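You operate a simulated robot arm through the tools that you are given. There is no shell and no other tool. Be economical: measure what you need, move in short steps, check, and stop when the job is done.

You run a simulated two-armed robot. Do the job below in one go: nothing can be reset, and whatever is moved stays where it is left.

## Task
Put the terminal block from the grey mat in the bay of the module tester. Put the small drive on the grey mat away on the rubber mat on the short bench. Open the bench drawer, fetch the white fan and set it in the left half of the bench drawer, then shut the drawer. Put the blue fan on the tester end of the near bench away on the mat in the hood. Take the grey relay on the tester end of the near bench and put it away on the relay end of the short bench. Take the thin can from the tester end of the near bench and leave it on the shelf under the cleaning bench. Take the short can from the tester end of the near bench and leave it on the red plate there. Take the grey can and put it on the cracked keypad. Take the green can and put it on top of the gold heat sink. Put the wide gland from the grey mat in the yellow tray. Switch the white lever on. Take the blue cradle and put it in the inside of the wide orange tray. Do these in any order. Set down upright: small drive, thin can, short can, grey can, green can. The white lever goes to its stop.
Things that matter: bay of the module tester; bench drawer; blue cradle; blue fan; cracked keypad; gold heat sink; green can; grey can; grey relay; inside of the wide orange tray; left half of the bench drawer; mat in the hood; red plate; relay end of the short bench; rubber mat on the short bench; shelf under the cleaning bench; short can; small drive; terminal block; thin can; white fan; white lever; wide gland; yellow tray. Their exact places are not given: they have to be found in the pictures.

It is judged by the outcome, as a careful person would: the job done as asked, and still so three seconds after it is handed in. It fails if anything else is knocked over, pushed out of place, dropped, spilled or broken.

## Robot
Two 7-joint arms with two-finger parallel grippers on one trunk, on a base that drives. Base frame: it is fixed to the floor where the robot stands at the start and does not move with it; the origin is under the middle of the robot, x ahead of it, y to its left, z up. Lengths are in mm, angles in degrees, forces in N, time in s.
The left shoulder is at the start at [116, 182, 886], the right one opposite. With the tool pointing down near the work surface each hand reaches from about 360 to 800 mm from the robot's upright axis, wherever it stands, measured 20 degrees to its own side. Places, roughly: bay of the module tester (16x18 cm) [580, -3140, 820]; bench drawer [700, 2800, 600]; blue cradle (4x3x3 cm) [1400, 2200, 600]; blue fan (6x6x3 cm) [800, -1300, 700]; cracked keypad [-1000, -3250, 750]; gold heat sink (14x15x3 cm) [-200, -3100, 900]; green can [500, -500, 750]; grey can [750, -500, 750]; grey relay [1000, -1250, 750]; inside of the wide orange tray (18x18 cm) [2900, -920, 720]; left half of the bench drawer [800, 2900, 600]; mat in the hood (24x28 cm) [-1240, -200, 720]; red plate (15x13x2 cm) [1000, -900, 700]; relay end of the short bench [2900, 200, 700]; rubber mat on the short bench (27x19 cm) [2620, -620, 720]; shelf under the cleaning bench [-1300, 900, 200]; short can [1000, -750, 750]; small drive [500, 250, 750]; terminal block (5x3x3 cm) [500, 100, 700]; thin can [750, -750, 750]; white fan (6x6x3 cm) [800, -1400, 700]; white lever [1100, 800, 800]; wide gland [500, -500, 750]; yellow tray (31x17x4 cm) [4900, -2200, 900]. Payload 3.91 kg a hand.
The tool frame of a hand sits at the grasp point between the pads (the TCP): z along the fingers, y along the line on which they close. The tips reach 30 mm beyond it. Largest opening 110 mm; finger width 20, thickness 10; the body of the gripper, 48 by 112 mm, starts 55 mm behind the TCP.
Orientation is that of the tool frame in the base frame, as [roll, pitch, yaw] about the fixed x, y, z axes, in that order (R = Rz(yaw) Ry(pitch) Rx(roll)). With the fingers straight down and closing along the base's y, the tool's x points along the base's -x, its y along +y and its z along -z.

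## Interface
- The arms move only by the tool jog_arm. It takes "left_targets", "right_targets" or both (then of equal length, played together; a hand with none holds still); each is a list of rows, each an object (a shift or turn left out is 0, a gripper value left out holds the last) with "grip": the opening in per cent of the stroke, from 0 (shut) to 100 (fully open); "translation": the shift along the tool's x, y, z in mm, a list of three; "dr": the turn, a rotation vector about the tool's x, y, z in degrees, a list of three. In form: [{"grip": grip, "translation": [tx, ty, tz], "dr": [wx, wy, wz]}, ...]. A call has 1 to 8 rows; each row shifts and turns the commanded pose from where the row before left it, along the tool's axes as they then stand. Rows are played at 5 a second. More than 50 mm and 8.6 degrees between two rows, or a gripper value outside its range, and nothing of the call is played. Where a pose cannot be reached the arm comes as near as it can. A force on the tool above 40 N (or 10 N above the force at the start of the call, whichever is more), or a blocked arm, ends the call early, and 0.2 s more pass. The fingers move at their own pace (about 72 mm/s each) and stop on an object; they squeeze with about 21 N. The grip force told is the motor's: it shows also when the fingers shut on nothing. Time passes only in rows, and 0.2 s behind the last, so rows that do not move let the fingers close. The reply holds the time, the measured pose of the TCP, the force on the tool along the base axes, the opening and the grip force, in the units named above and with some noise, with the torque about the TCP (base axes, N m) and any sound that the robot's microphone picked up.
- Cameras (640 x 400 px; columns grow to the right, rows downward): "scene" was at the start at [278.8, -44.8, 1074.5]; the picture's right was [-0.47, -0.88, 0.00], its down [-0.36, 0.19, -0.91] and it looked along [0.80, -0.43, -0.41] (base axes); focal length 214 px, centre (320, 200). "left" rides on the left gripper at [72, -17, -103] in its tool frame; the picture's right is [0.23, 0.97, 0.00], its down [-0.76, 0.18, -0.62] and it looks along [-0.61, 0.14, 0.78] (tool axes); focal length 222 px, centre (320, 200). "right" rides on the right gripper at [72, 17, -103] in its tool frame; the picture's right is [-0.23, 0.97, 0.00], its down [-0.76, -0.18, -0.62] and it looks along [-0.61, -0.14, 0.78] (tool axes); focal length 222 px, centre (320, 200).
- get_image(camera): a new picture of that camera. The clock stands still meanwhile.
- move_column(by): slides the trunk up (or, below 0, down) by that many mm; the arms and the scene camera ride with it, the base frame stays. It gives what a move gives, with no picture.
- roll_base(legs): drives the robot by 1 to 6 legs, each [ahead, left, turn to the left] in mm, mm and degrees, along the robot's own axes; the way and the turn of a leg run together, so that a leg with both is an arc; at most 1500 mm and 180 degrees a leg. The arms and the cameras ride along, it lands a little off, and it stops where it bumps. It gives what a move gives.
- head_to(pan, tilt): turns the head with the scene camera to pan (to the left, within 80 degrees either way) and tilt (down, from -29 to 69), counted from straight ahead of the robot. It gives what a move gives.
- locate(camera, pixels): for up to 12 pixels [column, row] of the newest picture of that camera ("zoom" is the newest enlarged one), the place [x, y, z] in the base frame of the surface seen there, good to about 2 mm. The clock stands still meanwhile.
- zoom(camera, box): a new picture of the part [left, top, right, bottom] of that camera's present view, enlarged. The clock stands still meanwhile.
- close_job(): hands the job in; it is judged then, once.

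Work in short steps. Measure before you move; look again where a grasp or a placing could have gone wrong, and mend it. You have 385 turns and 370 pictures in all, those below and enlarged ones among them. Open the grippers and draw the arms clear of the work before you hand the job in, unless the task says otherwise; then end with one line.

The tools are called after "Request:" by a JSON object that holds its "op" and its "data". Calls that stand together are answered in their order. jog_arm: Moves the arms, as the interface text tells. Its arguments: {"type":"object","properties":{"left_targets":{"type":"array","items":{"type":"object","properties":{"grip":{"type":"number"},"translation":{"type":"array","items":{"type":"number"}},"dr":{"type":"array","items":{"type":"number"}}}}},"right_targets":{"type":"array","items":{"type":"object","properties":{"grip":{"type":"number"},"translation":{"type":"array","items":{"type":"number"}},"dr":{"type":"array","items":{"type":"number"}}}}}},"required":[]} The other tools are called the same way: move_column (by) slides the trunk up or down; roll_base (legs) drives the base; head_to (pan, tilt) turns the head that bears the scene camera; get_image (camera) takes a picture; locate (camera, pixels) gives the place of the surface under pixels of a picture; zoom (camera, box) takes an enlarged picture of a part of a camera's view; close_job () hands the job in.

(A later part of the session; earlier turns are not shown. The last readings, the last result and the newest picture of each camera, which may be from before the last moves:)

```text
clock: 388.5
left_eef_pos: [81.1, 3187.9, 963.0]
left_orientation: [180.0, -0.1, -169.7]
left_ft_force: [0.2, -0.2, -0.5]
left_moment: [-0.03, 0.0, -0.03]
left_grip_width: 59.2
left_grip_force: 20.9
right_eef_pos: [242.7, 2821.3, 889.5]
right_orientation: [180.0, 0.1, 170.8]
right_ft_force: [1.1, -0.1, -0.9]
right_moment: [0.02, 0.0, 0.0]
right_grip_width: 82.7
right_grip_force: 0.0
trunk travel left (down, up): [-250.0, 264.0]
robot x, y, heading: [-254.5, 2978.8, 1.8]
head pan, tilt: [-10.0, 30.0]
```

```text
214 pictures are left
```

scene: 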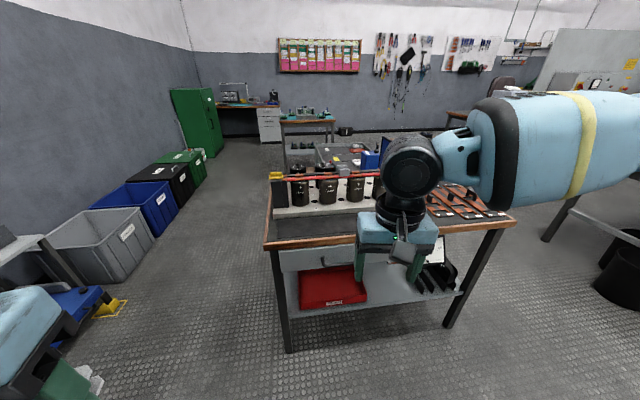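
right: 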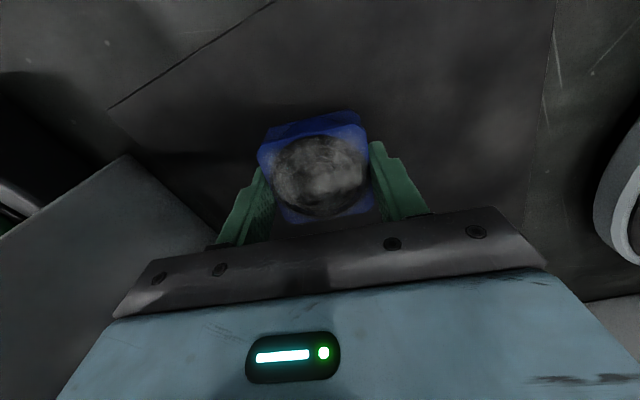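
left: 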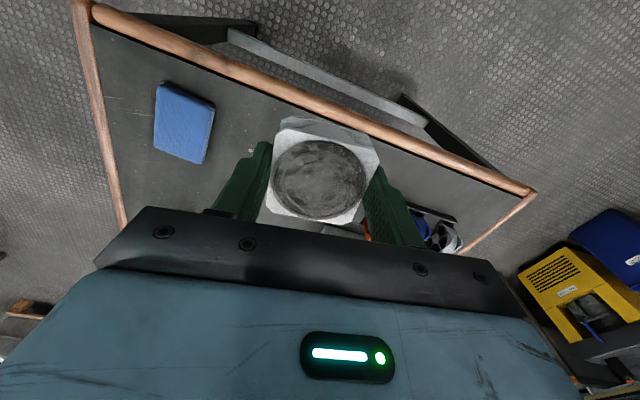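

Request:
{"op": "zoom", "data": {"camera": "scene", "box": [260, 220, 420, 320]}}

Request:
{"op": "get_image", "data": {"camera": "right"}}

```text
4.00 times, centred on (340, 270) of scene
```

zoom: 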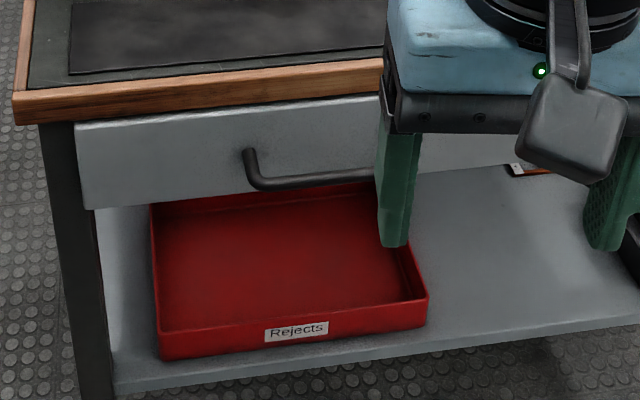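

```text
212 pictures are left
```

right: 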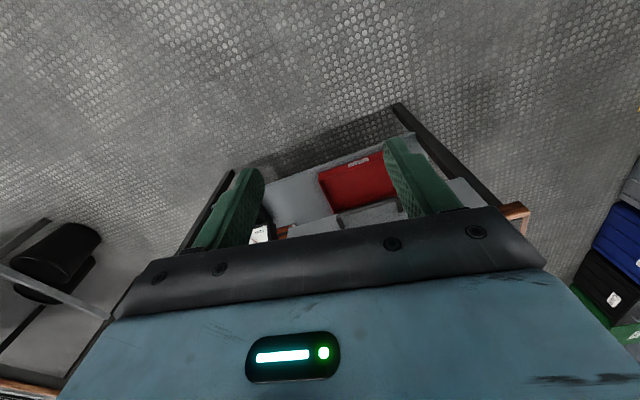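

Request:
{"op": "locate", "data": {"camera": "zoom", "pixels": [[248, 155], [262, 182], [340, 179], [200, 160], [85, 125], [330, 130], [200, 105], [370, 176], [310, 182], [150, 200]]}}

```text
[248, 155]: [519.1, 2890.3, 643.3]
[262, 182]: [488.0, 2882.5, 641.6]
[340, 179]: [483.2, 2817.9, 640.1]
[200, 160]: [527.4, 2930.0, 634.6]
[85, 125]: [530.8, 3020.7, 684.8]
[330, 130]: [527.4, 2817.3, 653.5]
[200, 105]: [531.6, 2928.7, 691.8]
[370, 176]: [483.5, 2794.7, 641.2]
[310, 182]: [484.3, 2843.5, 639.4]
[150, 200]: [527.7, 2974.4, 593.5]
```

Request:
{"op": "locate", "data": {"camera": "zoom", "pixels": [[200, 90], [200, 78], [200, 98], [300, 85], [300, 70], [420, 210]]}}

```text
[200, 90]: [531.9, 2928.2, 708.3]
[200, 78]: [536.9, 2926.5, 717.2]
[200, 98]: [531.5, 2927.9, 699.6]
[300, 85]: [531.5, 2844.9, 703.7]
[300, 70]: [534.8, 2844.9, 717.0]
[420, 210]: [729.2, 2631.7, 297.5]
```

The bar stands 35 mm off the drawer face: hook it from above with closed, slightly tilted fingers. Approach with the right hand.

Request:
{"op": "jog_arm", "data": {"right_targets": [{"grip": 10, "dr": [0, 0, -5]}, {"dr": [0, 0, -5]}, {"translation": [-45, 5, 0]}, {"translation": [-45, 5, 15]}, {"translation": [-45, 4, 20]}, {"translation": [-45, 0, 20]}, {"dr": [0, -6, 0]}, {"dr": [0, -6, 0]}]}}

Request:
{"op": "get_image", "data": {"camera": "right"}}

Request:
{"op": "zoom", "data": {"camera": "scene", "box": [260, 200, 460, 325]}}

```text
clock: 390.3
left_eef_pos: [81.1, 3188.6, 961.9]
left_orientation: [180.0, -0.1, -169.8]
left_ft_force: [0.1, 1.2, 0.0]
left_moment: [0.0, -0.02, -0.01]
left_grip_width: 59.3
left_grip_force: 20.7
right_eef_pos: [342.8, 2814.7, 869.5]
right_orientation: [179.9, 12.2, -179.3]
right_ft_force: [0.5, -0.2, 0.6]
right_moment: [0.01, -0.02, -0.02]
right_grip_width: 11.0
right_grip_force: 0.1
right hand out of reach, approached as far as the arm can: row 4, 5, 6
trunk travel left (down, up): [-250.0, 264.0]
robot x, y, heading: [-249.3, 2979.2, 1.7]
head pan, tilt: [-10.0, 30.0]
```

```text
211 pictures are left
```

right: 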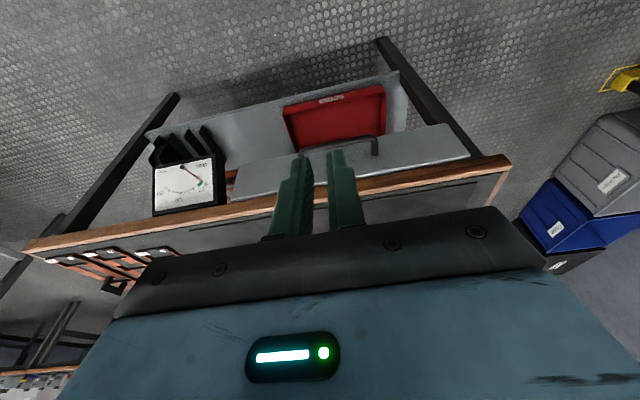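

```text
3.20 times, centred on (360, 262) of scene
```

zoom: 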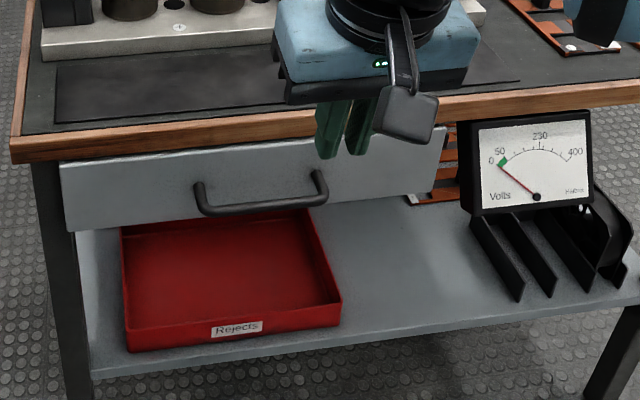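

Roll forward 125 mm, then re-measure the handle with the right camera.

Request:
{"op": "roll_base", "data": {"legs": [[125, 0, 0]]}}

Request:
{"op": "get_image", "data": {"camera": "right"}}

Request:
{"op": "get_image", "data": {"camera": "scene"}}

```text
clock: 391.6
left_eef_pos: [207.4, 3192.0, 961.2]
left_orientation: [180.0, -0.2, -169.9]
left_ft_force: [-1.2, 0.5, -0.4]
left_moment: [-0.03, 0.02, -0.02]
left_grip_width: 59.2
left_grip_force: 21.3
right_eef_pos: [469.1, 2818.3, 869.3]
right_orientation: [179.8, 12.1, -179.3]
right_ft_force: [0.2, 0.4, 0.1]
right_moment: [0.01, 0.04, -0.01]
right_grip_width: 11.0
right_grip_force: 0.1
trunk travel left (down, up): [-250.0, 264.0]
robot x, y, heading: [-127.4, 2985.6, 1.7]
head pan, tilt: [-10.0, 30.0]
```

```text
209 pictures are left
```

right: 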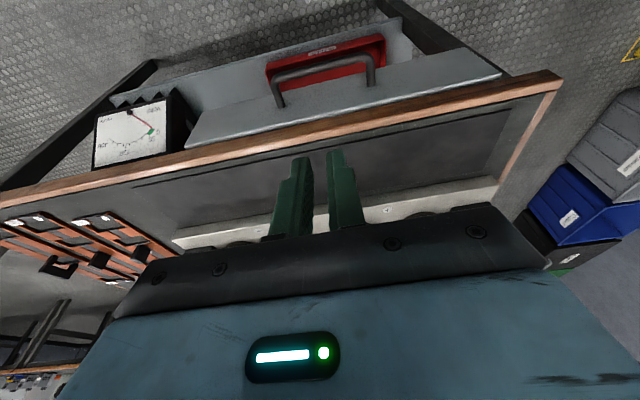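

```text
208 pictures are left
```

scene: 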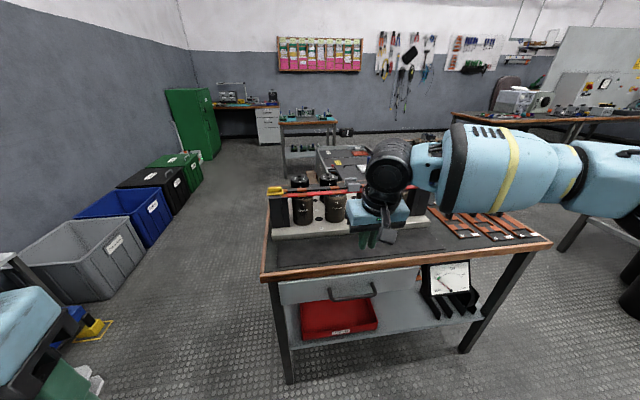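

Request:
{"op": "locate", "data": {"camera": "right", "pixels": [[320, 62], [290, 72], [355, 55], [280, 103], [372, 84], [330, 95], [350, 118], [325, 128]]}}

```text
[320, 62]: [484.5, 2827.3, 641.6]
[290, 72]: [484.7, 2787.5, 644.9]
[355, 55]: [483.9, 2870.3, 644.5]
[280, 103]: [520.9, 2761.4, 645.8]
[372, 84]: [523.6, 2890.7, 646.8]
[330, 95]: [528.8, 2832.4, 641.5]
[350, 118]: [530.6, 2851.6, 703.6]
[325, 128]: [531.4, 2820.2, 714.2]
```

Bar centre (485,2828), top 645. Go above the gap behind the bar.

Request:
{"op": "jog_arm", "data": {"right_targets": [{"translation": [-4, 5, 38]}, {"translation": [-17, 5, 37]}, {}]}}

Request:
{"op": "get_image", "data": {"camera": "right"}}

```text
clock: 392.4
left_eef_pos: [204.9, 3191.1, 962.1]
left_orientation: [179.9, -0.1, -169.9]
left_ft_force: [-0.8, 0.4, -0.7]
left_moment: [-0.01, -0.02, -0.01]
left_grip_width: 59.0
left_grip_force: 21.0
right_eef_pos: [502.6, 2825.0, 801.8]
right_orientation: [179.9, 12.2, -179.3]
right_ft_force: [-0.8, 0.0, -0.6]
right_moment: [0.0, 0.0, -0.03]
right_grip_width: 11.1
right_grip_force: 0.1
right hand out of reach, approached as far as the arm can: row 2
trunk travel left (down, up): [-250.0, 264.0]
robot x, y, heading: [-129.2, 2986.9, 1.7]
head pan, tilt: [-10.0, 30.0]
```

```text
207 pictures are left
```

right: 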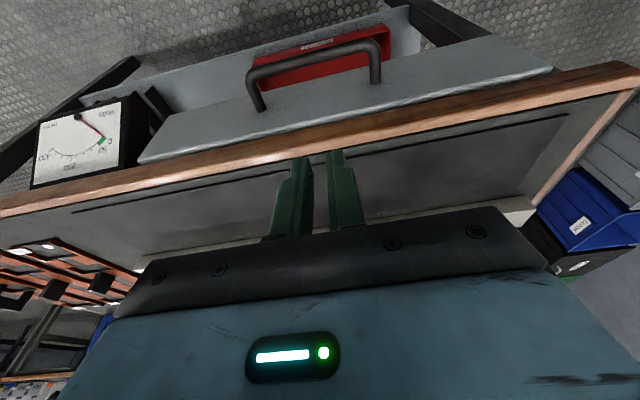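

Descend vertically into the gap.

Request:
{"op": "jog_arm", "data": {"right_targets": [{"translation": [6, 0, 37]}, {"translation": [7.5, 0, 37]}, {"translation": [7.5, 0, 36]}, {}]}}

Request:
{"op": "get_image", "data": {"camera": "right"}}

Request:
{"op": "zoom", "data": {"camera": "scene", "box": [280, 210, 460, 330]}}

```text
clock: 393.4
left_eef_pos: [205.8, 3191.2, 963.3]
left_orientation: [179.9, -0.1, -169.8]
left_ft_force: [-0.2, -0.1, -0.2]
left_moment: [0.01, -0.03, 0.02]
left_grip_width: 59.3
left_grip_force: 20.7
right_eef_pos: [504.0, 2812.0, 691.4]
right_orientation: [179.8, 12.3, -179.5]
right_ft_force: [0.6, 0.5, -0.5]
right_moment: [-0.01, -0.01, 0.0]
right_grip_width: 11.3
right_grip_force: 0.0
right hand out of reach, approached as far as the arm can: row 1, 2, 3
trunk travel left (down, up): [-250.0, 264.0]
robot x, y, heading: [-129.8, 2980.4, 1.8]
head pan, tilt: [-10.0, 30.0]
```

```text
206 pictures are left
```

right: 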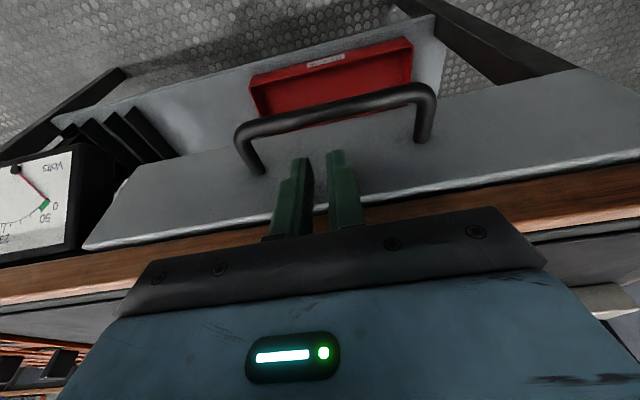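

```text
3.33 times, centred on (370, 270) of scene
```

zoom: 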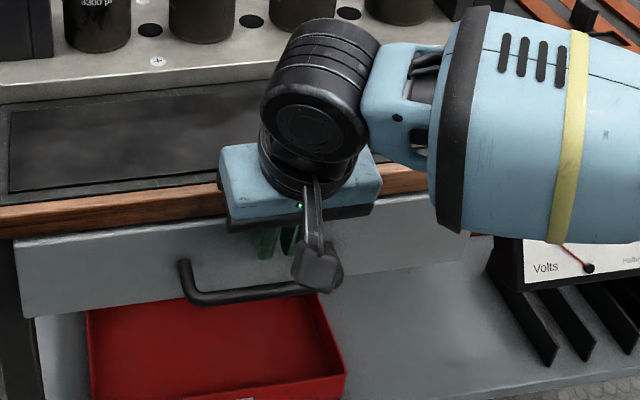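

Fingers are behind the bar line; go down the last 40 mm.

Request:
{"op": "jog_arm", "data": {"right_targets": [{"translation": [4, 0, 20]}, {"translation": [4, 0, 20]}, {}]}}

Request:
{"op": "get_image", "data": {"camera": "right"}}

```text
clock: 394.2
left_eef_pos: [206.0, 3190.6, 962.2]
left_orientation: [-180.0, -0.1, -169.9]
left_ft_force: [0.1, 0.2, -0.3]
left_moment: [0.0, 0.03, 0.03]
left_grip_width: 59.2
left_grip_force: 20.4
right_eef_pos: [494.4, 2804.2, 649.5]
right_orientation: [180.0, 12.1, -179.4]
right_ft_force: [0.3, -0.1, 0.3]
right_moment: [0.01, -0.02, -0.02]
right_grip_width: 11.0
right_grip_force: 0.0
right hand out of reach, approached as far as the arm can: row 1
trunk travel left (down, up): [-250.0, 264.0]
robot x, y, heading: [-127.9, 2984.3, 1.6]
head pan, tilt: [-10.0, 30.0]
```

```text
204 pictures are left
```

right: 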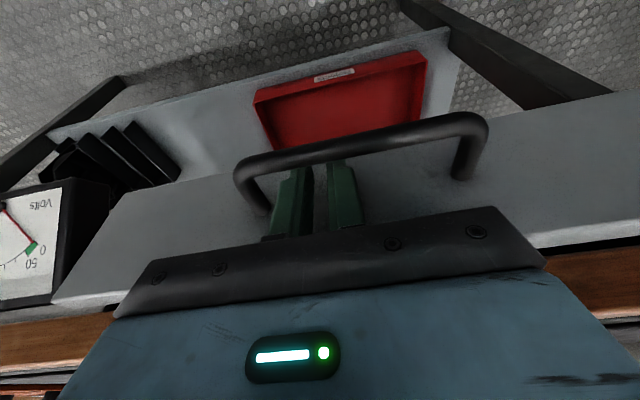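

Hooked behind the bar. Pull by rolling the base back.

Request:
{"op": "roll_base", "data": {"legs": [[-100, 0, 0]]}}

Request:
{"op": "get_image", "data": {"camera": "scene"}}

```text
clock: 395.3
left_eef_pos: [106.5, 3188.6, 962.8]
left_orientation: [179.9, -0.1, -170.0]
left_ft_force: [-0.2, -0.3, -1.1]
left_moment: [-0.02, -0.01, 0.0]
left_grip_width: 59.4
left_grip_force: 20.6
right_eef_pos: [396.9, 2800.8, 652.3]
right_orientation: [179.9, 12.1, -179.5]
right_ft_force: [0.0, 0.0, -0.1]
right_moment: [-0.01, -0.02, 0.0]
right_grip_width: 11.0
right_grip_force: 0.0
trunk travel left (down, up): [-250.0, 264.0]
robot x, y, heading: [-224.9, 2979.8, 1.4]
head pan, tilt: [-10.0, 30.0]
```

```text
203 pictures are left
```

scene: 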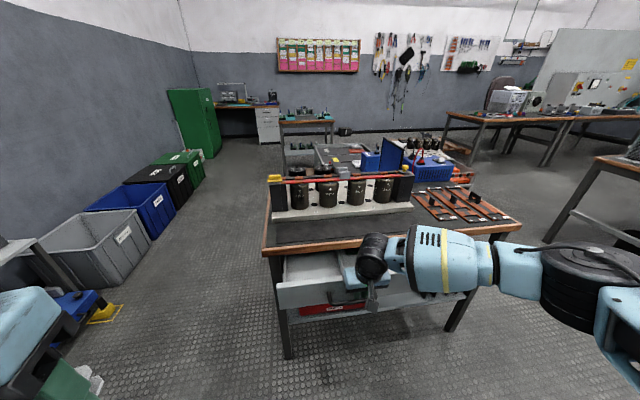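

The drawer is opening. Pull another 150 mm.

Request:
{"op": "roll_base", "data": {"legs": [[-150, 0, 0]]}}

Request:
{"op": "head_to", "data": {"pan": -5, "tilt": 45}}

Request:
{"op": "get_image", "data": {"camera": "scene"}}

```text
clock: 396.7
left_eef_pos: [-38.9, 3183.7, 962.2]
left_orientation: [-180.0, -0.1, -170.1]
left_ft_force: [0.1, 0.5, -0.7]
left_moment: [-0.03, 0.03, 0.04]
left_grip_width: 59.1
left_grip_force: 21.4
right_eef_pos: [248.9, 2796.5, 650.4]
right_orientation: [180.0, 12.2, -179.6]
right_ft_force: [0.3, -0.9, 1.1]
right_moment: [0.0, 0.01, 0.0]
right_grip_width: 11.1
right_grip_force: 0.1
trunk travel left (down, up): [-250.0, 264.0]
robot x, y, heading: [-372.6, 2976.1, 1.5]
head pan, tilt: [-10.0, 30.0]
```

```text
clock: 397.5
left_eef_pos: [-39.2, 3184.4, 962.2]
left_orientation: [-179.9, -0.1, -170.1]
left_ft_force: [-1.3, -0.5, -0.3]
left_moment: [0.02, 0.0, -0.03]
left_grip_width: 59.2
left_grip_force: 20.9
right_eef_pos: [249.2, 2795.5, 651.3]
right_orientation: [179.9, 12.2, -179.6]
right_ft_force: [-0.4, 0.1, -0.3]
right_moment: [-0.01, 0.01, 0.05]
right_grip_width: 10.8
right_grip_force: 0.0
trunk travel left (down, up): [-250.0, 264.0]
robot x, y, heading: [-372.7, 2974.9, 1.4]
head pan, tilt: [-5.0, 45.0]
```

```text
202 pictures are left
```

scene: 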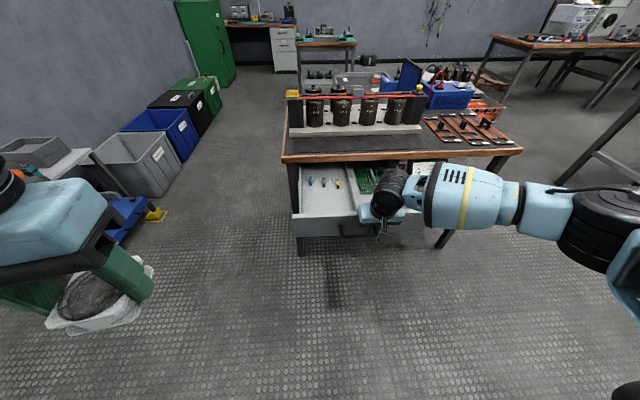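

Request:
{"op": "zoom", "data": {"camera": "scene", "box": [270, 140, 430, 250]}}

Request:
{"op": "locate", "data": {"camera": "zoom", "pixels": [[170, 250], [300, 250], [130, 300], [330, 290], [170, 180], [225, 165], [300, 175], [325, 230], [115, 250], [345, 200], [220, 220], [200, 330]]}}

```text
3.64 times, centred on (350, 195) of scene
```

zoom: 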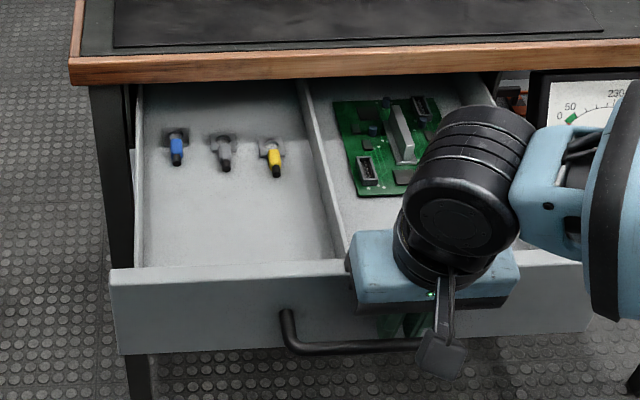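

```text
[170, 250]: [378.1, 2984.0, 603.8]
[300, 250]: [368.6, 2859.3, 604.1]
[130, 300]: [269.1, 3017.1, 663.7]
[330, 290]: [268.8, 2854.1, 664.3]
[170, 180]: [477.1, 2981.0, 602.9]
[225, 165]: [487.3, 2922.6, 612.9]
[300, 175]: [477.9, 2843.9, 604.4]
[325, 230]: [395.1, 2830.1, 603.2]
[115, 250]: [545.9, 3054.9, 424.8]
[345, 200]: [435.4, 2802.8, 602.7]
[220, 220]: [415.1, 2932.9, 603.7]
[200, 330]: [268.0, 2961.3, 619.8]
```

Drawer is open; left half floor z≈604, free at (365,2925). Unhook: raise the right hand straight up and pull back.

Request:
{"op": "jog_arm", "data": {"right_targets": [{"translation": [-4, 0, -20]}, {"translation": [-8, 0, -39]}, {"translation": [-8, 0, -39]}, {"translation": [-8, 0, -39]}, {"dr": [0, 6, 0], "translation": [0, 0, -30]}, {"dr": [0, 6, 0], "translation": [30, 0, -30]}, {"translation": [40, 0, 0]}, {"translation": [40, 0, 0]}]}}

Request:
{"op": "roll_base", "data": {"legs": [[120, -230, -1.5]]}}

Request:
{"op": "get_image", "data": {"camera": "scene"}}

Request:
{"op": "get_image", "data": {"camera": "left"}}

```text
clock: 399.3
left_eef_pos: [-39.1, 3183.3, 962.4]
left_orientation: [180.0, -0.2, -170.1]
left_ft_force: [-0.1, -0.4, -1.1]
left_moment: [-0.02, 0.03, 0.0]
left_grip_width: 59.2
left_grip_force: 21.2
right_eef_pos: [125.4, 2792.8, 849.3]
right_orientation: [179.9, 0.1, -179.6]
right_ft_force: [-0.4, 0.9, -1.1]
right_moment: [0.02, 0.01, 0.02]
right_grip_width: 10.8
right_grip_force: 0.1
trunk travel left (down, up): [-250.0, 264.0]
robot x, y, heading: [-377.2, 2976.0, 1.4]
head pan, tilt: [-5.0, 45.0]
```

```text
clock: 401.9
left_eef_pos: [89.3, 2952.5, 962.2]
left_orientation: [179.9, -0.2, -171.1]
left_ft_force: [-0.5, -0.2, -1.0]
left_moment: [0.02, 0.0, 0.0]
left_grip_width: 59.1
left_grip_force: 20.9
right_eef_pos: [248.5, 2559.4, 848.3]
right_orientation: [179.9, 0.2, 179.4]
right_ft_force: [0.3, -0.8, 0.2]
right_moment: [0.03, 0.01, -0.01]
right_grip_width: 11.1
right_grip_force: 0.1
trunk travel left (down, up): [-250.0, 264.0]
robot x, y, heading: [-253.1, 2750.8, 0.4]
head pan, tilt: [-5.0, 45.0]
```

```text
200 pictures are left
```

scene: 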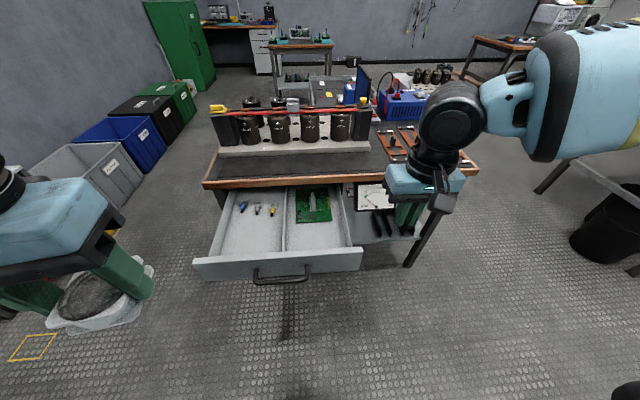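

```text
199 pictures are left
```

left: 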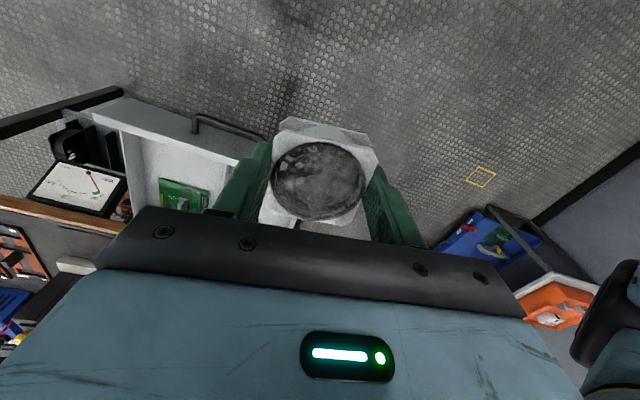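

Request:
{"op": "locate", "data": {"camera": "scene", "pixels": [[252, 238], [222, 240], [284, 240], [250, 220], [258, 208], [215, 262], [290, 255], [228, 200], [286, 195]]}}

Request:
{"op": "jog_arm", "data": {"left_targets": [{"translation": [-45, 0, 0], "dr": [0, 0, 5]}, {"translation": [-45, 0, 0], "dr": [0, 0, 4]}, {"translation": [-45, 0, 10]}, {"translation": [-45, 0, 15]}, {"translation": [-45, 0, 15]}, {}]}}

Request:
{"op": "get_image", "data": {"camera": "scene"}}

```text
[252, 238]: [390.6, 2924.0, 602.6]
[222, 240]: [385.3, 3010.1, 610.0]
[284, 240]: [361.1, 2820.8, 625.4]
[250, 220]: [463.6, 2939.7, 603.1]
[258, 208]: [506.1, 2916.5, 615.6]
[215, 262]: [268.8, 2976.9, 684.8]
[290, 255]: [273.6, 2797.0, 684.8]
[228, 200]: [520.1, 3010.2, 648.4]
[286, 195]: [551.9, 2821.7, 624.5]
```

```text
clock: 403.3
left_eef_pos: [310.6, 2961.4, 922.0]
left_orientation: [180.0, -0.1, 179.9]
left_ft_force: [0.0, 0.3, -0.4]
left_moment: [0.01, 0.01, 0.0]
left_grip_width: 59.4
left_grip_force: 21.1
right_eef_pos: [246.0, 2558.9, 848.5]
right_orientation: [180.0, 0.1, 179.3]
right_ft_force: [0.9, 0.4, -0.8]
right_moment: [0.02, -0.03, 0.02]
right_grip_width: 11.0
right_grip_force: 0.0
trunk travel left (down, up): [-250.0, 264.0]
robot x, y, heading: [-247.1, 2756.3, 0.4]
head pan, tilt: [-5.0, 45.0]
```

```text
198 pictures are left
```

scene: 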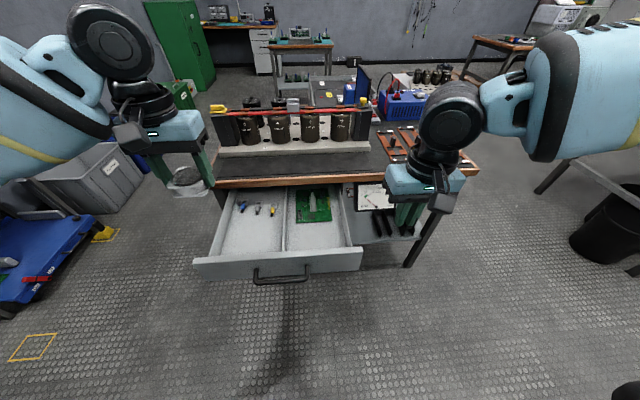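

Move over the left half and lower into the drawer.

Request:
{"op": "jog_arm", "data": {"left_targets": [{"translation": [-27, -20, 20]}, {"translation": [-27, -19, 30]}, {"translation": [0, 0, 48]}, {"translation": [0, 0, 48]}, {"translation": [0, 0, 48]}, {"translation": [0, 0, 48]}, {"translation": [0, 0, 25]}, {}]}}

Request:
{"op": "get_image", "data": {"camera": "scene"}}

Request:
{"op": "get_image", "data": {"camera": "left"}}

```text
clock: 405.1
left_eef_pos: [363.8, 2920.9, 653.6]
left_orientation: [180.0, -0.2, 179.9]
left_ft_force: [-0.1, -0.2, -1.0]
left_moment: [0.02, -0.01, 0.02]
left_grip_width: 59.0
left_grip_force: 20.7
right_eef_pos: [248.6, 2559.0, 848.7]
right_orientation: [180.0, 0.3, 179.4]
right_ft_force: [0.9, 0.1, 0.9]
right_moment: [0.0, 0.02, -0.01]
right_grip_width: 10.9
right_grip_force: 0.1
trunk travel left (down, up): [-250.0, 264.0]
robot x, y, heading: [-249.5, 2749.7, 0.5]
head pan, tilt: [-5.0, 45.0]
```

```text
197 pictures are left
```

scene: 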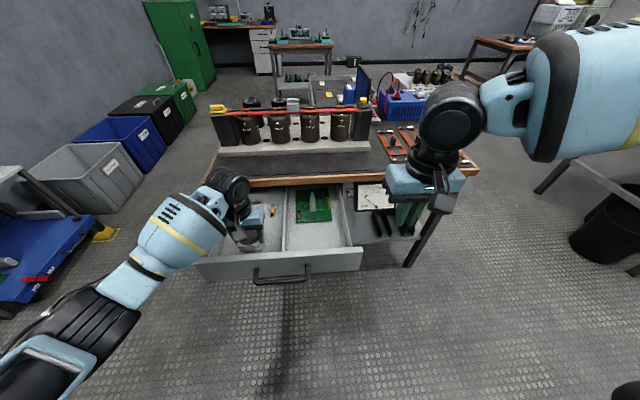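

```text
196 pictures are left
```

left: 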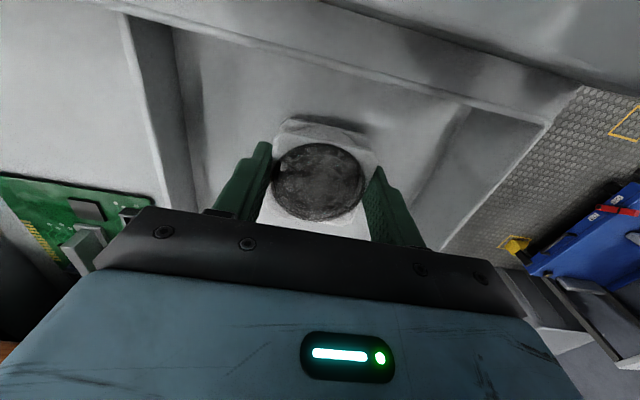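

Lower to contact.

Request:
{"op": "jog_arm", "data": {"left_targets": [{"translation": [0, 0, 8]}, {"translation": [0, 0, 4]}, {"translation": [0, 0, 2]}, {}]}}

```text
clock: 406.1
left_eef_pos: [364.7, 2922.3, 639.9]
left_orientation: [180.0, -0.1, 179.9]
left_ft_force: [-0.1, -0.2, 0.8]
left_moment: [0.0, 0.01, 0.01]
left_grip_width: 59.1
left_grip_force: 21.5
right_eef_pos: [247.1, 2559.2, 847.8]
right_orientation: [179.9, 0.1, 179.3]
right_ft_force: [0.4, 0.3, 0.2]
right_moment: [0.02, 0.0, 0.02]
right_grip_width: 11.0
right_grip_force: 0.1
trunk travel left (down, up): [-250.0, 264.0]
robot x, y, heading: [-251.2, 2753.7, 0.7]
head pan, tilt: [-5.0, 45.0]
```

Request:
{"op": "jog_arm", "data": {"left_targets": [{"translation": [0, 0, 1]}, {"grip": 75}, {"grip": 75}, {"translation": [0, 0, -30]}, {"translation": [0, 0, -48]}, {"translation": [0, 0, -48]}, {"translation": [0, 0, -48]}, {"translation": [30, 0, -35]}]}}

Request:
{"op": "zoom", "data": {"camera": "scene", "box": [180, 160, 380, 300]}}

```text
clock: 407.9
left_eef_pos: [332.0, 2921.7, 850.9]
left_orientation: [179.9, -0.2, -180.0]
left_ft_force: [-0.2, -0.3, 0.4]
left_moment: [0.02, -0.02, -0.02]
left_grip_width: 82.6
left_grip_force: 0.1
right_eef_pos: [247.4, 2560.0, 849.1]
right_orientation: [179.8, 0.3, 179.5]
right_ft_force: [0.9, -0.1, -0.7]
right_moment: [0.01, 0.0, 0.02]
right_grip_width: 10.9
right_grip_force: 0.1
trunk travel left (down, up): [-250.0, 264.0]
robot x, y, heading: [-249.2, 2751.1, 0.4]
head pan, tilt: [-5.0, 45.0]
```

```text
2.86 times, centred on (280, 230) of scene
```

zoom: 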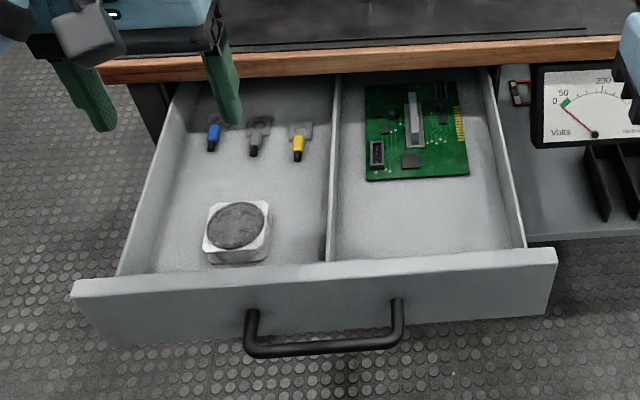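

Fan is in. Now shut the drawer: retract the left hand, close it, position in front of the handle.

Request:
{"op": "jog_arm", "data": {"left_targets": [{"grip": 10, "translation": [40, 0, 0]}, {"translation": [45, 0, 0]}, {"translation": [45, 0, 0]}, {"translation": [45, 0, 0]}, {}]}}

Request:
{"op": "roll_base", "data": {"legs": [[0, -85, 0]]}}

Request:
{"op": "jog_arm", "data": {"left_targets": [{"translation": [0, 0, 48]}, {"translation": [0, 0, 48]}, {"translation": [0, 0, 48]}, {"translation": [0, 0, 48]}, {}]}}

Request:
{"op": "get_image", "data": {"camera": "scene"}}

Request:
{"op": "get_image", "data": {"camera": "left"}}

```text
clock: 409.1
left_eef_pos: [162.7, 2923.0, 845.1]
left_orientation: [-180.0, -0.2, 179.9]
left_ft_force: [-0.2, 1.1, -0.6]
left_moment: [0.01, -0.02, -0.03]
left_grip_width: 11.0
left_grip_force: 0.1
right_eef_pos: [247.3, 2558.1, 848.1]
right_orientation: [180.0, 0.3, 179.5]
right_ft_force: [0.1, 0.4, -0.4]
right_moment: [0.02, 0.04, 0.02]
right_grip_width: 11.0
right_grip_force: 0.0
trunk travel left (down, up): [-250.0, 264.0]
robot x, y, heading: [-249.0, 2751.8, 0.1]
head pan, tilt: [-5.0, 45.0]
```

```text
clock: 410.5
left_eef_pos: [163.8, 2841.1, 844.8]
left_orientation: [-179.9, -0.2, 179.7]
left_ft_force: [0.2, 0.0, -0.1]
left_moment: [0.03, 0.01, -0.01]
left_grip_width: 10.9
left_grip_force: 0.1
right_eef_pos: [248.0, 2477.0, 848.7]
right_orientation: [-180.0, 0.2, 179.3]
right_ft_force: [-0.1, 0.5, -0.3]
right_moment: [0.02, 0.07, 0.03]
right_grip_width: 11.1
right_grip_force: 0.0
trunk travel left (down, up): [-250.0, 264.0]
robot x, y, heading: [-248.2, 2674.5, 0.3]
head pan, tilt: [-5.0, 45.0]
```

```text
clock: 411.7
left_eef_pos: [161.8, 2839.8, 652.3]
left_orientation: [180.0, -0.2, 179.9]
left_ft_force: [-0.5, -0.9, 0.8]
left_moment: [0.01, -0.01, 0.02]
left_grip_width: 11.0
left_grip_force: 0.0
right_eef_pos: [247.9, 2476.4, 848.6]
right_orientation: [179.9, 0.3, 179.2]
right_ft_force: [-0.4, 0.6, 0.2]
right_moment: [0.02, 0.0, -0.01]
right_grip_width: 11.4
right_grip_force: 0.0
trunk travel left (down, up): [-250.0, 264.0]
robot x, y, heading: [-250.6, 2671.0, 0.1]
head pan, tilt: [-5.0, 45.0]
```

```text
194 pictures are left
```

scene: 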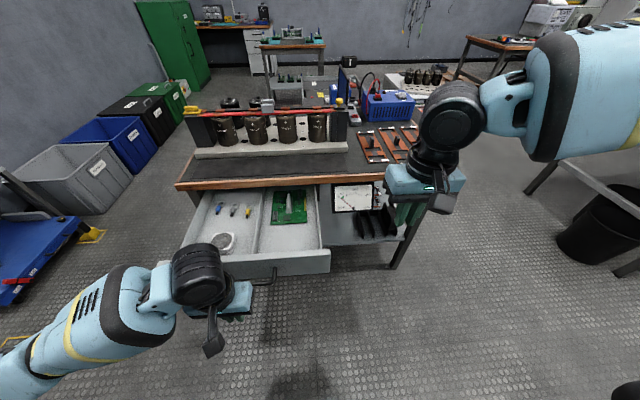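

```text
193 pictures are left
```

left: 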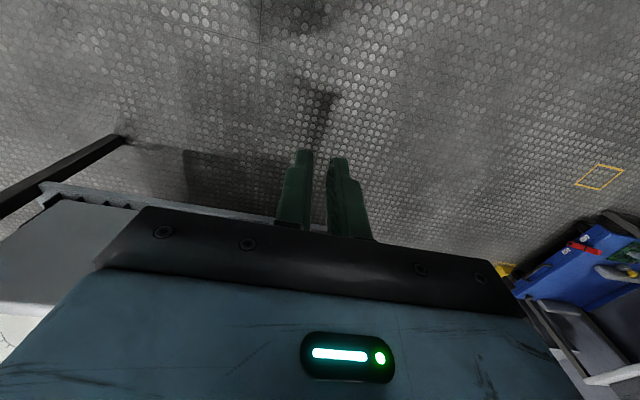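

Push with the base forward 200 mm (right hand raised a bit first).

Request:
{"op": "jog_arm", "data": {"right_targets": [{"translation": [20, 0, -40]}, {"translation": [20, 0, -40]}]}}

Request:
{"op": "roll_base", "data": {"legs": [[200, 0, 0]]}}

Request:
{"op": "get_image", "data": {"camera": "scene"}}

```text
clock: 412.3
left_eef_pos: [160.9, 2840.7, 651.0]
left_orientation: [180.0, 0.0, 179.8]
left_ft_force: [-0.4, 0.4, 1.6]
left_moment: [-0.01, 0.01, 0.02]
left_grip_width: 11.1
left_grip_force: 0.1
right_eef_pos: [206.0, 2475.8, 930.5]
right_orientation: [179.8, 0.1, 179.3]
right_ft_force: [0.3, 0.3, 1.0]
right_moment: [-0.01, 0.01, 0.03]
right_grip_width: 10.9
right_grip_force: 0.1
trunk travel left (down, up): [-250.0, 264.0]
robot x, y, heading: [-250.2, 2673.8, 0.1]
head pan, tilt: [-5.0, 45.0]
```

```text
clock: 413.8
left_eef_pos: [354.2, 2842.7, 651.8]
left_orientation: [-180.0, -0.2, 179.8]
left_ft_force: [0.1, 0.2, 1.1]
left_moment: [-0.04, -0.01, -0.01]
left_grip_width: 10.9
left_grip_force: 0.0
right_eef_pos: [400.8, 2477.8, 930.2]
right_orientation: [179.9, 0.2, 179.3]
right_ft_force: [0.2, 0.0, 0.1]
right_moment: [-0.01, 0.04, 0.01]
right_grip_width: 11.0
right_grip_force: 0.1
trunk travel left (down, up): [-250.0, 264.0]
robot x, y, heading: [-56.2, 2672.8, 0.3]
head pan, tilt: [-5.0, 45.0]
```

```text
192 pictures are left
```

scene: 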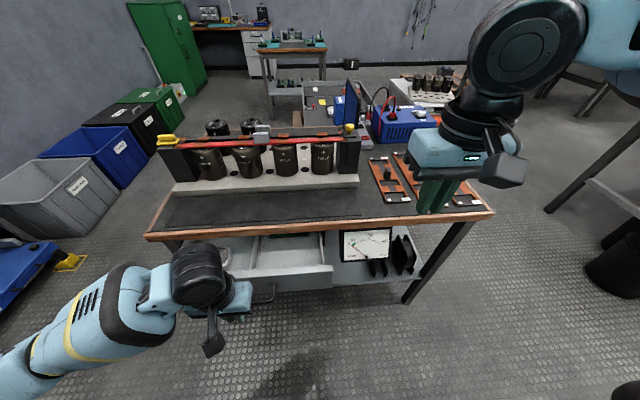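

Closing well. Push a further 105 mm.

Request:
{"op": "roll_base", "data": {"legs": [[105, 0, 0]]}}

Request:
{"op": "zoom", "data": {"camera": "scene", "box": [120, 190, 440, 340]}}

```text
clock: 415.0
left_eef_pos: [457.2, 2842.9, 652.0]
left_orientation: [-180.0, -0.3, 179.8]
left_ft_force: [0.2, 0.3, 0.1]
left_moment: [0.0, 0.0, 0.0]
left_grip_width: 11.1
left_grip_force: 0.0
right_eef_pos: [503.6, 2478.2, 929.5]
right_orientation: [179.9, 0.2, 179.2]
right_ft_force: [0.3, 0.4, -0.5]
right_moment: [0.01, 0.02, 0.01]
right_grip_width: 10.8
right_grip_force: 0.1
trunk travel left (down, up): [-250.0, 264.0]
robot x, y, heading: [44.9, 2670.5, 0.3]
head pan, tilt: [-5.0, 45.0]
```

```text
2.00 times, centred on (280, 265) of scene
```

zoom: 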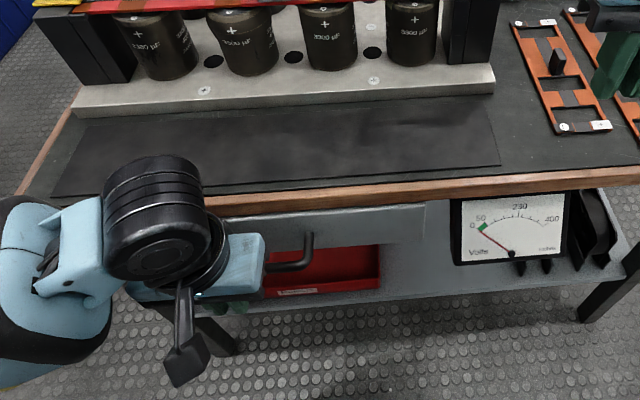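

Request:
{"op": "locate", "data": {"camera": "zoom", "pixels": [[400, 225], [340, 228], [400, 193], [300, 265]]}}

Request:
{"op": "jog_arm", "data": {"left_targets": [{"translation": [-8, 0, 0]}, {"translation": [-5, 0, 0]}, {"translation": [-5, 0, 0]}, {}]}}

Request:
{"op": "zoom", "data": {"camera": "scene", "box": [120, 190, 440, 340]}}

Request:
{"op": "locate", "data": {"camera": "zoom", "pixels": [[400, 225], [340, 228], [400, 193], [300, 265]]}}

```text
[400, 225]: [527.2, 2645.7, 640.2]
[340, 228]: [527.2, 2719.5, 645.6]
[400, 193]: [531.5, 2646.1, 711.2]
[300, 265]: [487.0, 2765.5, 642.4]
```

```text
clock: 416.0
left_eef_pos: [472.9, 2840.5, 652.5]
left_orientation: [-179.9, -0.2, 179.7]
left_ft_force: [-2.8, -0.3, 0.6]
left_moment: [-0.02, 0.05, 0.06]
left_grip_width: 10.9
left_grip_force: 0.0
right_eef_pos: [501.5, 2478.3, 930.7]
right_orientation: [179.9, 0.2, 179.3]
right_ft_force: [0.0, -0.8, -0.3]
right_moment: [-0.01, -0.02, 0.01]
right_grip_width: 11.0
right_grip_force: 0.2
trunk travel left (down, up): [-250.0, 264.0]
robot x, y, heading: [45.2, 2673.3, 0.4]
head pan, tilt: [-5.0, 45.0]
```

```text
2.00 times, centred on (280, 265) of scene
```

zoom: 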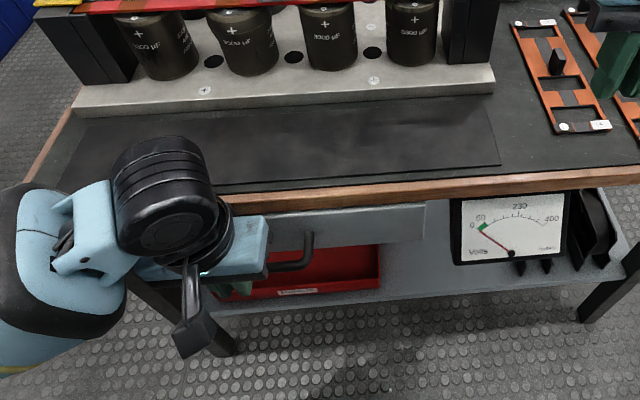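

```text
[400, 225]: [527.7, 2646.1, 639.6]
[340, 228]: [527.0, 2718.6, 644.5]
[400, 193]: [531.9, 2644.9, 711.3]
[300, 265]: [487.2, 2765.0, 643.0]
```

Drawer shut (front back at x=527). Withdraw, and move south to look east for the blue cradle and white lever.

Request:
{"op": "roll_base", "data": {"legs": [[-250, 0, 0]]}}

Request:
{"op": "jog_arm", "data": {"left_targets": [{"translation": [0, 0, -48]}, {"translation": [0, 0, -48]}, {"translation": [0, 0, -48]}, {"translation": [0, 0, -48]}, {"translation": [0, 0, -48]}, {"translation": [0, 0, -48]}]}}

Request:
{"op": "roll_base", "data": {"legs": [[0, -1100, 0]]}}

Request:
{"op": "head_to", "data": {"pan": 0, "tilt": 20}}

Request:
{"op": "get_image", "data": {"camera": "scene"}}

```text
clock: 417.8
left_eef_pos: [218.6, 2838.4, 652.3]
left_orientation: [-180.0, -0.1, 179.4]
left_ft_force: [-0.7, -0.2, -0.4]
left_moment: [0.0, 0.0, 0.0]
left_grip_width: 10.9
left_grip_force: 0.0
right_eef_pos: [243.6, 2474.3, 931.1]
right_orientation: [179.9, 0.2, 178.9]
right_ft_force: [0.4, 0.2, 0.7]
right_moment: [-0.05, -0.03, 0.01]
right_grip_width: 11.0
right_grip_force: 0.0
trunk travel left (down, up): [-250.0, 264.0]
robot x, y, heading: [-213.9, 2671.0, -0.2]
head pan, tilt: [-5.0, 45.0]
```

```text
clock: 419.2
left_eef_pos: [222.1, 2839.1, 940.5]
left_orientation: [180.0, -0.2, 179.5]
left_ft_force: [0.5, 0.0, 0.3]
left_moment: [0.01, -0.02, -0.01]
left_grip_width: 11.1
left_grip_force: 0.0
right_eef_pos: [243.8, 2475.1, 930.5]
right_orientation: [179.9, 0.1, 179.0]
right_ft_force: [0.4, -0.1, 0.0]
right_moment: [-0.04, -0.02, 0.02]
right_grip_width: 11.2
right_grip_force: 0.1
trunk travel left (down, up): [-250.0, 264.0]
robot x, y, heading: [-210.3, 2675.3, 0.1]
head pan, tilt: [-5.0, 45.0]
```

```text
clock: 429.4
left_eef_pos: [223.5, 1719.0, 939.1]
left_orientation: [179.9, -0.1, 179.5]
left_ft_force: [0.8, -0.5, -0.4]
left_moment: [0.04, 0.01, -0.01]
left_grip_width: 10.9
left_grip_force: 0.0
right_eef_pos: [244.4, 1355.0, 930.5]
right_orientation: [180.0, 0.2, 179.0]
right_ft_force: [-0.3, 0.7, -0.2]
right_moment: [0.01, 0.01, -0.01]
right_grip_width: 11.2
right_grip_force: 0.0
trunk travel left (down, up): [-250.0, 264.0]
robot x, y, heading: [-210.5, 1549.1, 0.0]
head pan, tilt: [-5.0, 45.0]
```

```text
clock: 430.2
left_eef_pos: [222.5, 1719.5, 940.0]
left_orientation: [-179.9, -0.2, 179.5]
left_ft_force: [-0.2, -0.7, -0.4]
left_moment: [-0.02, -0.01, 0.02]
left_grip_width: 11.0
left_grip_force: 0.0
right_eef_pos: [245.3, 1354.7, 931.1]
right_orientation: [179.9, 0.1, 178.9]
right_ft_force: [1.3, 0.2, 0.2]
right_moment: [0.03, -0.01, 0.02]
right_grip_width: 10.8
right_grip_force: 0.0
trunk travel left (down, up): [-250.0, 264.0]
robot x, y, heading: [-212.3, 1551.5, -0.0]
head pan, tilt: [0.0, 20.0]
```

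```text
189 pictures are left
```

scene: 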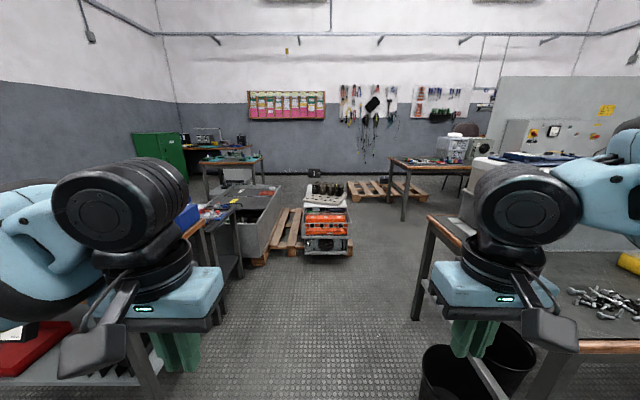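

Request:
{"op": "zoom", "data": {"camera": "scene", "box": [180, 150, 360, 290]}}

Request:
{"op": "zoom", "data": {"camera": "scene", "box": [360, 140, 640, 320]}}

```text
2.86 times, centred on (270, 220) of scene
```

zoom: 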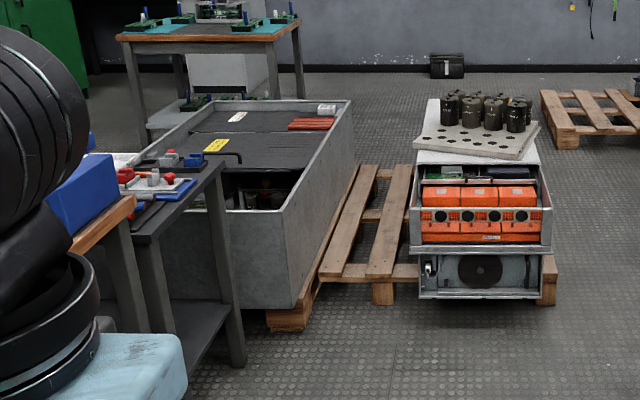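

```text
2.22 times, centred on (500, 230) of scene
```

zoom: 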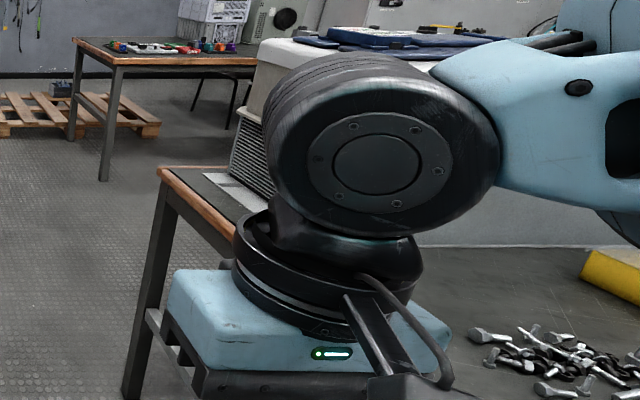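

Request:
{"op": "zoom", "data": {"camera": "scene", "box": [205, 190, 265, 230]}}

Request:
{"op": "locate", "data": {"camera": "zoom", "pixels": [[200, 180], [100, 150], [60, 200], [320, 130], [120, 250], [330, 200], [60, 120]]}}

```text
10.00 times, centred on (235, 210) of scene
```

zoom: 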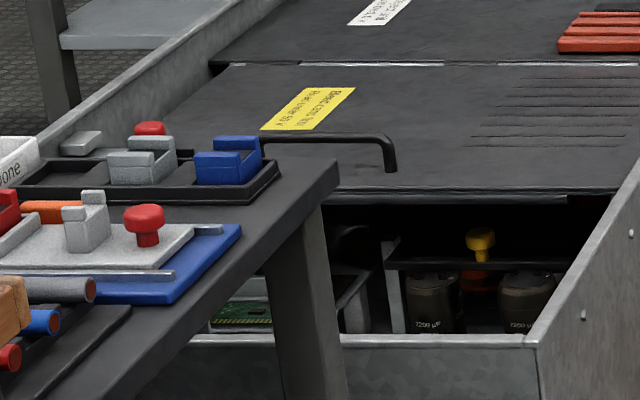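

```text
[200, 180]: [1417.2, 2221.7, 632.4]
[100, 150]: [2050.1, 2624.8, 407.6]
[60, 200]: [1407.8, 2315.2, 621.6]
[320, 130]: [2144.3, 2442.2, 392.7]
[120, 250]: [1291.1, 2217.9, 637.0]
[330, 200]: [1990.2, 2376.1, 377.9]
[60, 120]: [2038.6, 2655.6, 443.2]
```

The blue cradle is in the small trolley tray near (1425,2205). Drive east along the aisle and look north and south.

Request:
{"op": "roll_base", "data": {"legs": [[1400, 0, 0]]}}

Request:
{"op": "head_to", "data": {"pan": 60, "tilt": 35}}

Request:
{"op": "get_image", "data": {"camera": "scene"}}

Request:
{"op": "head_to", "data": {"pan": -70, "tilt": 25}}

Request:
{"op": "get_image", "data": {"camera": "scene"}}

```text
clock: 437.3
left_eef_pos: [1646.1, 1713.1, 940.9]
left_orientation: [180.0, -0.3, 179.1]
left_ft_force: [0.1, -0.5, 0.3]
left_moment: [-0.02, -0.01, -0.01]
left_grip_width: 11.1
left_grip_force: 0.0
right_eef_pos: [1665.1, 1347.6, 929.6]
right_orientation: [180.0, 0.2, 178.6]
right_ft_force: [0.2, -0.6, -0.6]
right_moment: [0.02, 0.02, -0.01]
right_grip_width: 10.9
right_grip_force: 0.0
trunk travel left (down, up): [-250.0, 264.0]
robot x, y, heading: [1212.0, 1546.1, -0.4]
head pan, tilt: [0.0, 20.0]
```

```text
clock: 438.6
left_eef_pos: [1646.4, 1713.1, 939.8]
left_orientation: [-180.0, -0.1, 179.1]
left_ft_force: [1.1, -1.0, 0.3]
left_moment: [0.0, -0.01, -0.01]
left_grip_width: 10.9
left_grip_force: 0.2
right_eef_pos: [1666.5, 1348.2, 929.7]
right_orientation: [179.9, 0.3, 178.6]
right_ft_force: [-0.1, 0.8, -0.3]
right_moment: [-0.01, 0.0, 0.02]
right_grip_width: 11.3
right_grip_force: 0.0
trunk travel left (down, up): [-250.0, 264.0]
robot x, y, heading: [1214.5, 1547.1, -0.4]
head pan, tilt: [60.0, 35.0]
```

```text
185 pictures are left
```

scene: 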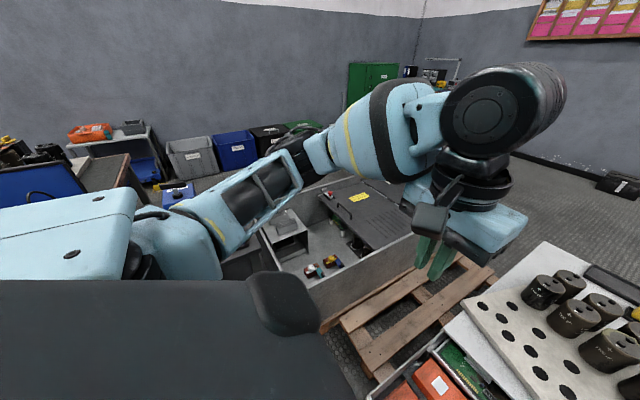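

```text
clock: 440.7
left_eef_pos: [1645.5, 1712.6, 940.3]
left_orientation: [-180.0, -0.2, 179.1]
left_ft_force: [-0.4, -0.2, 0.1]
left_moment: [-0.02, 0.01, 0.03]
left_grip_width: 11.1
left_grip_force: 0.0
right_eef_pos: [1665.8, 1348.1, 930.5]
right_orientation: [179.9, 0.1, 178.6]
right_ft_force: [-0.4, 0.4, -0.4]
right_moment: [-0.04, -0.01, -0.01]
right_grip_width: 11.0
right_grip_force: 0.0
trunk travel left (down, up): [-250.0, 264.0]
robot x, y, heading: [1208.2, 1549.2, 0.0]
head pan, tilt: [-70.0, 25.0]
```

```text
184 pictures are left
```

scene: 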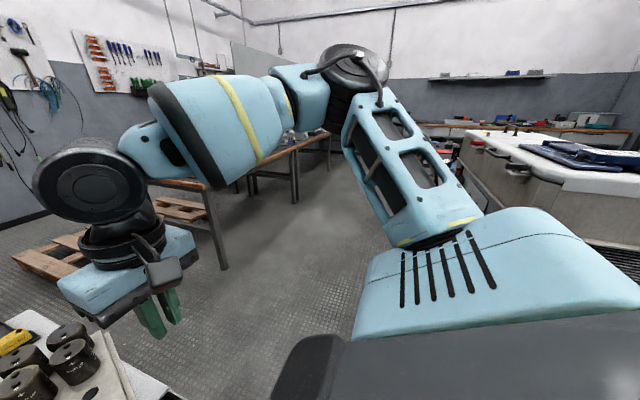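

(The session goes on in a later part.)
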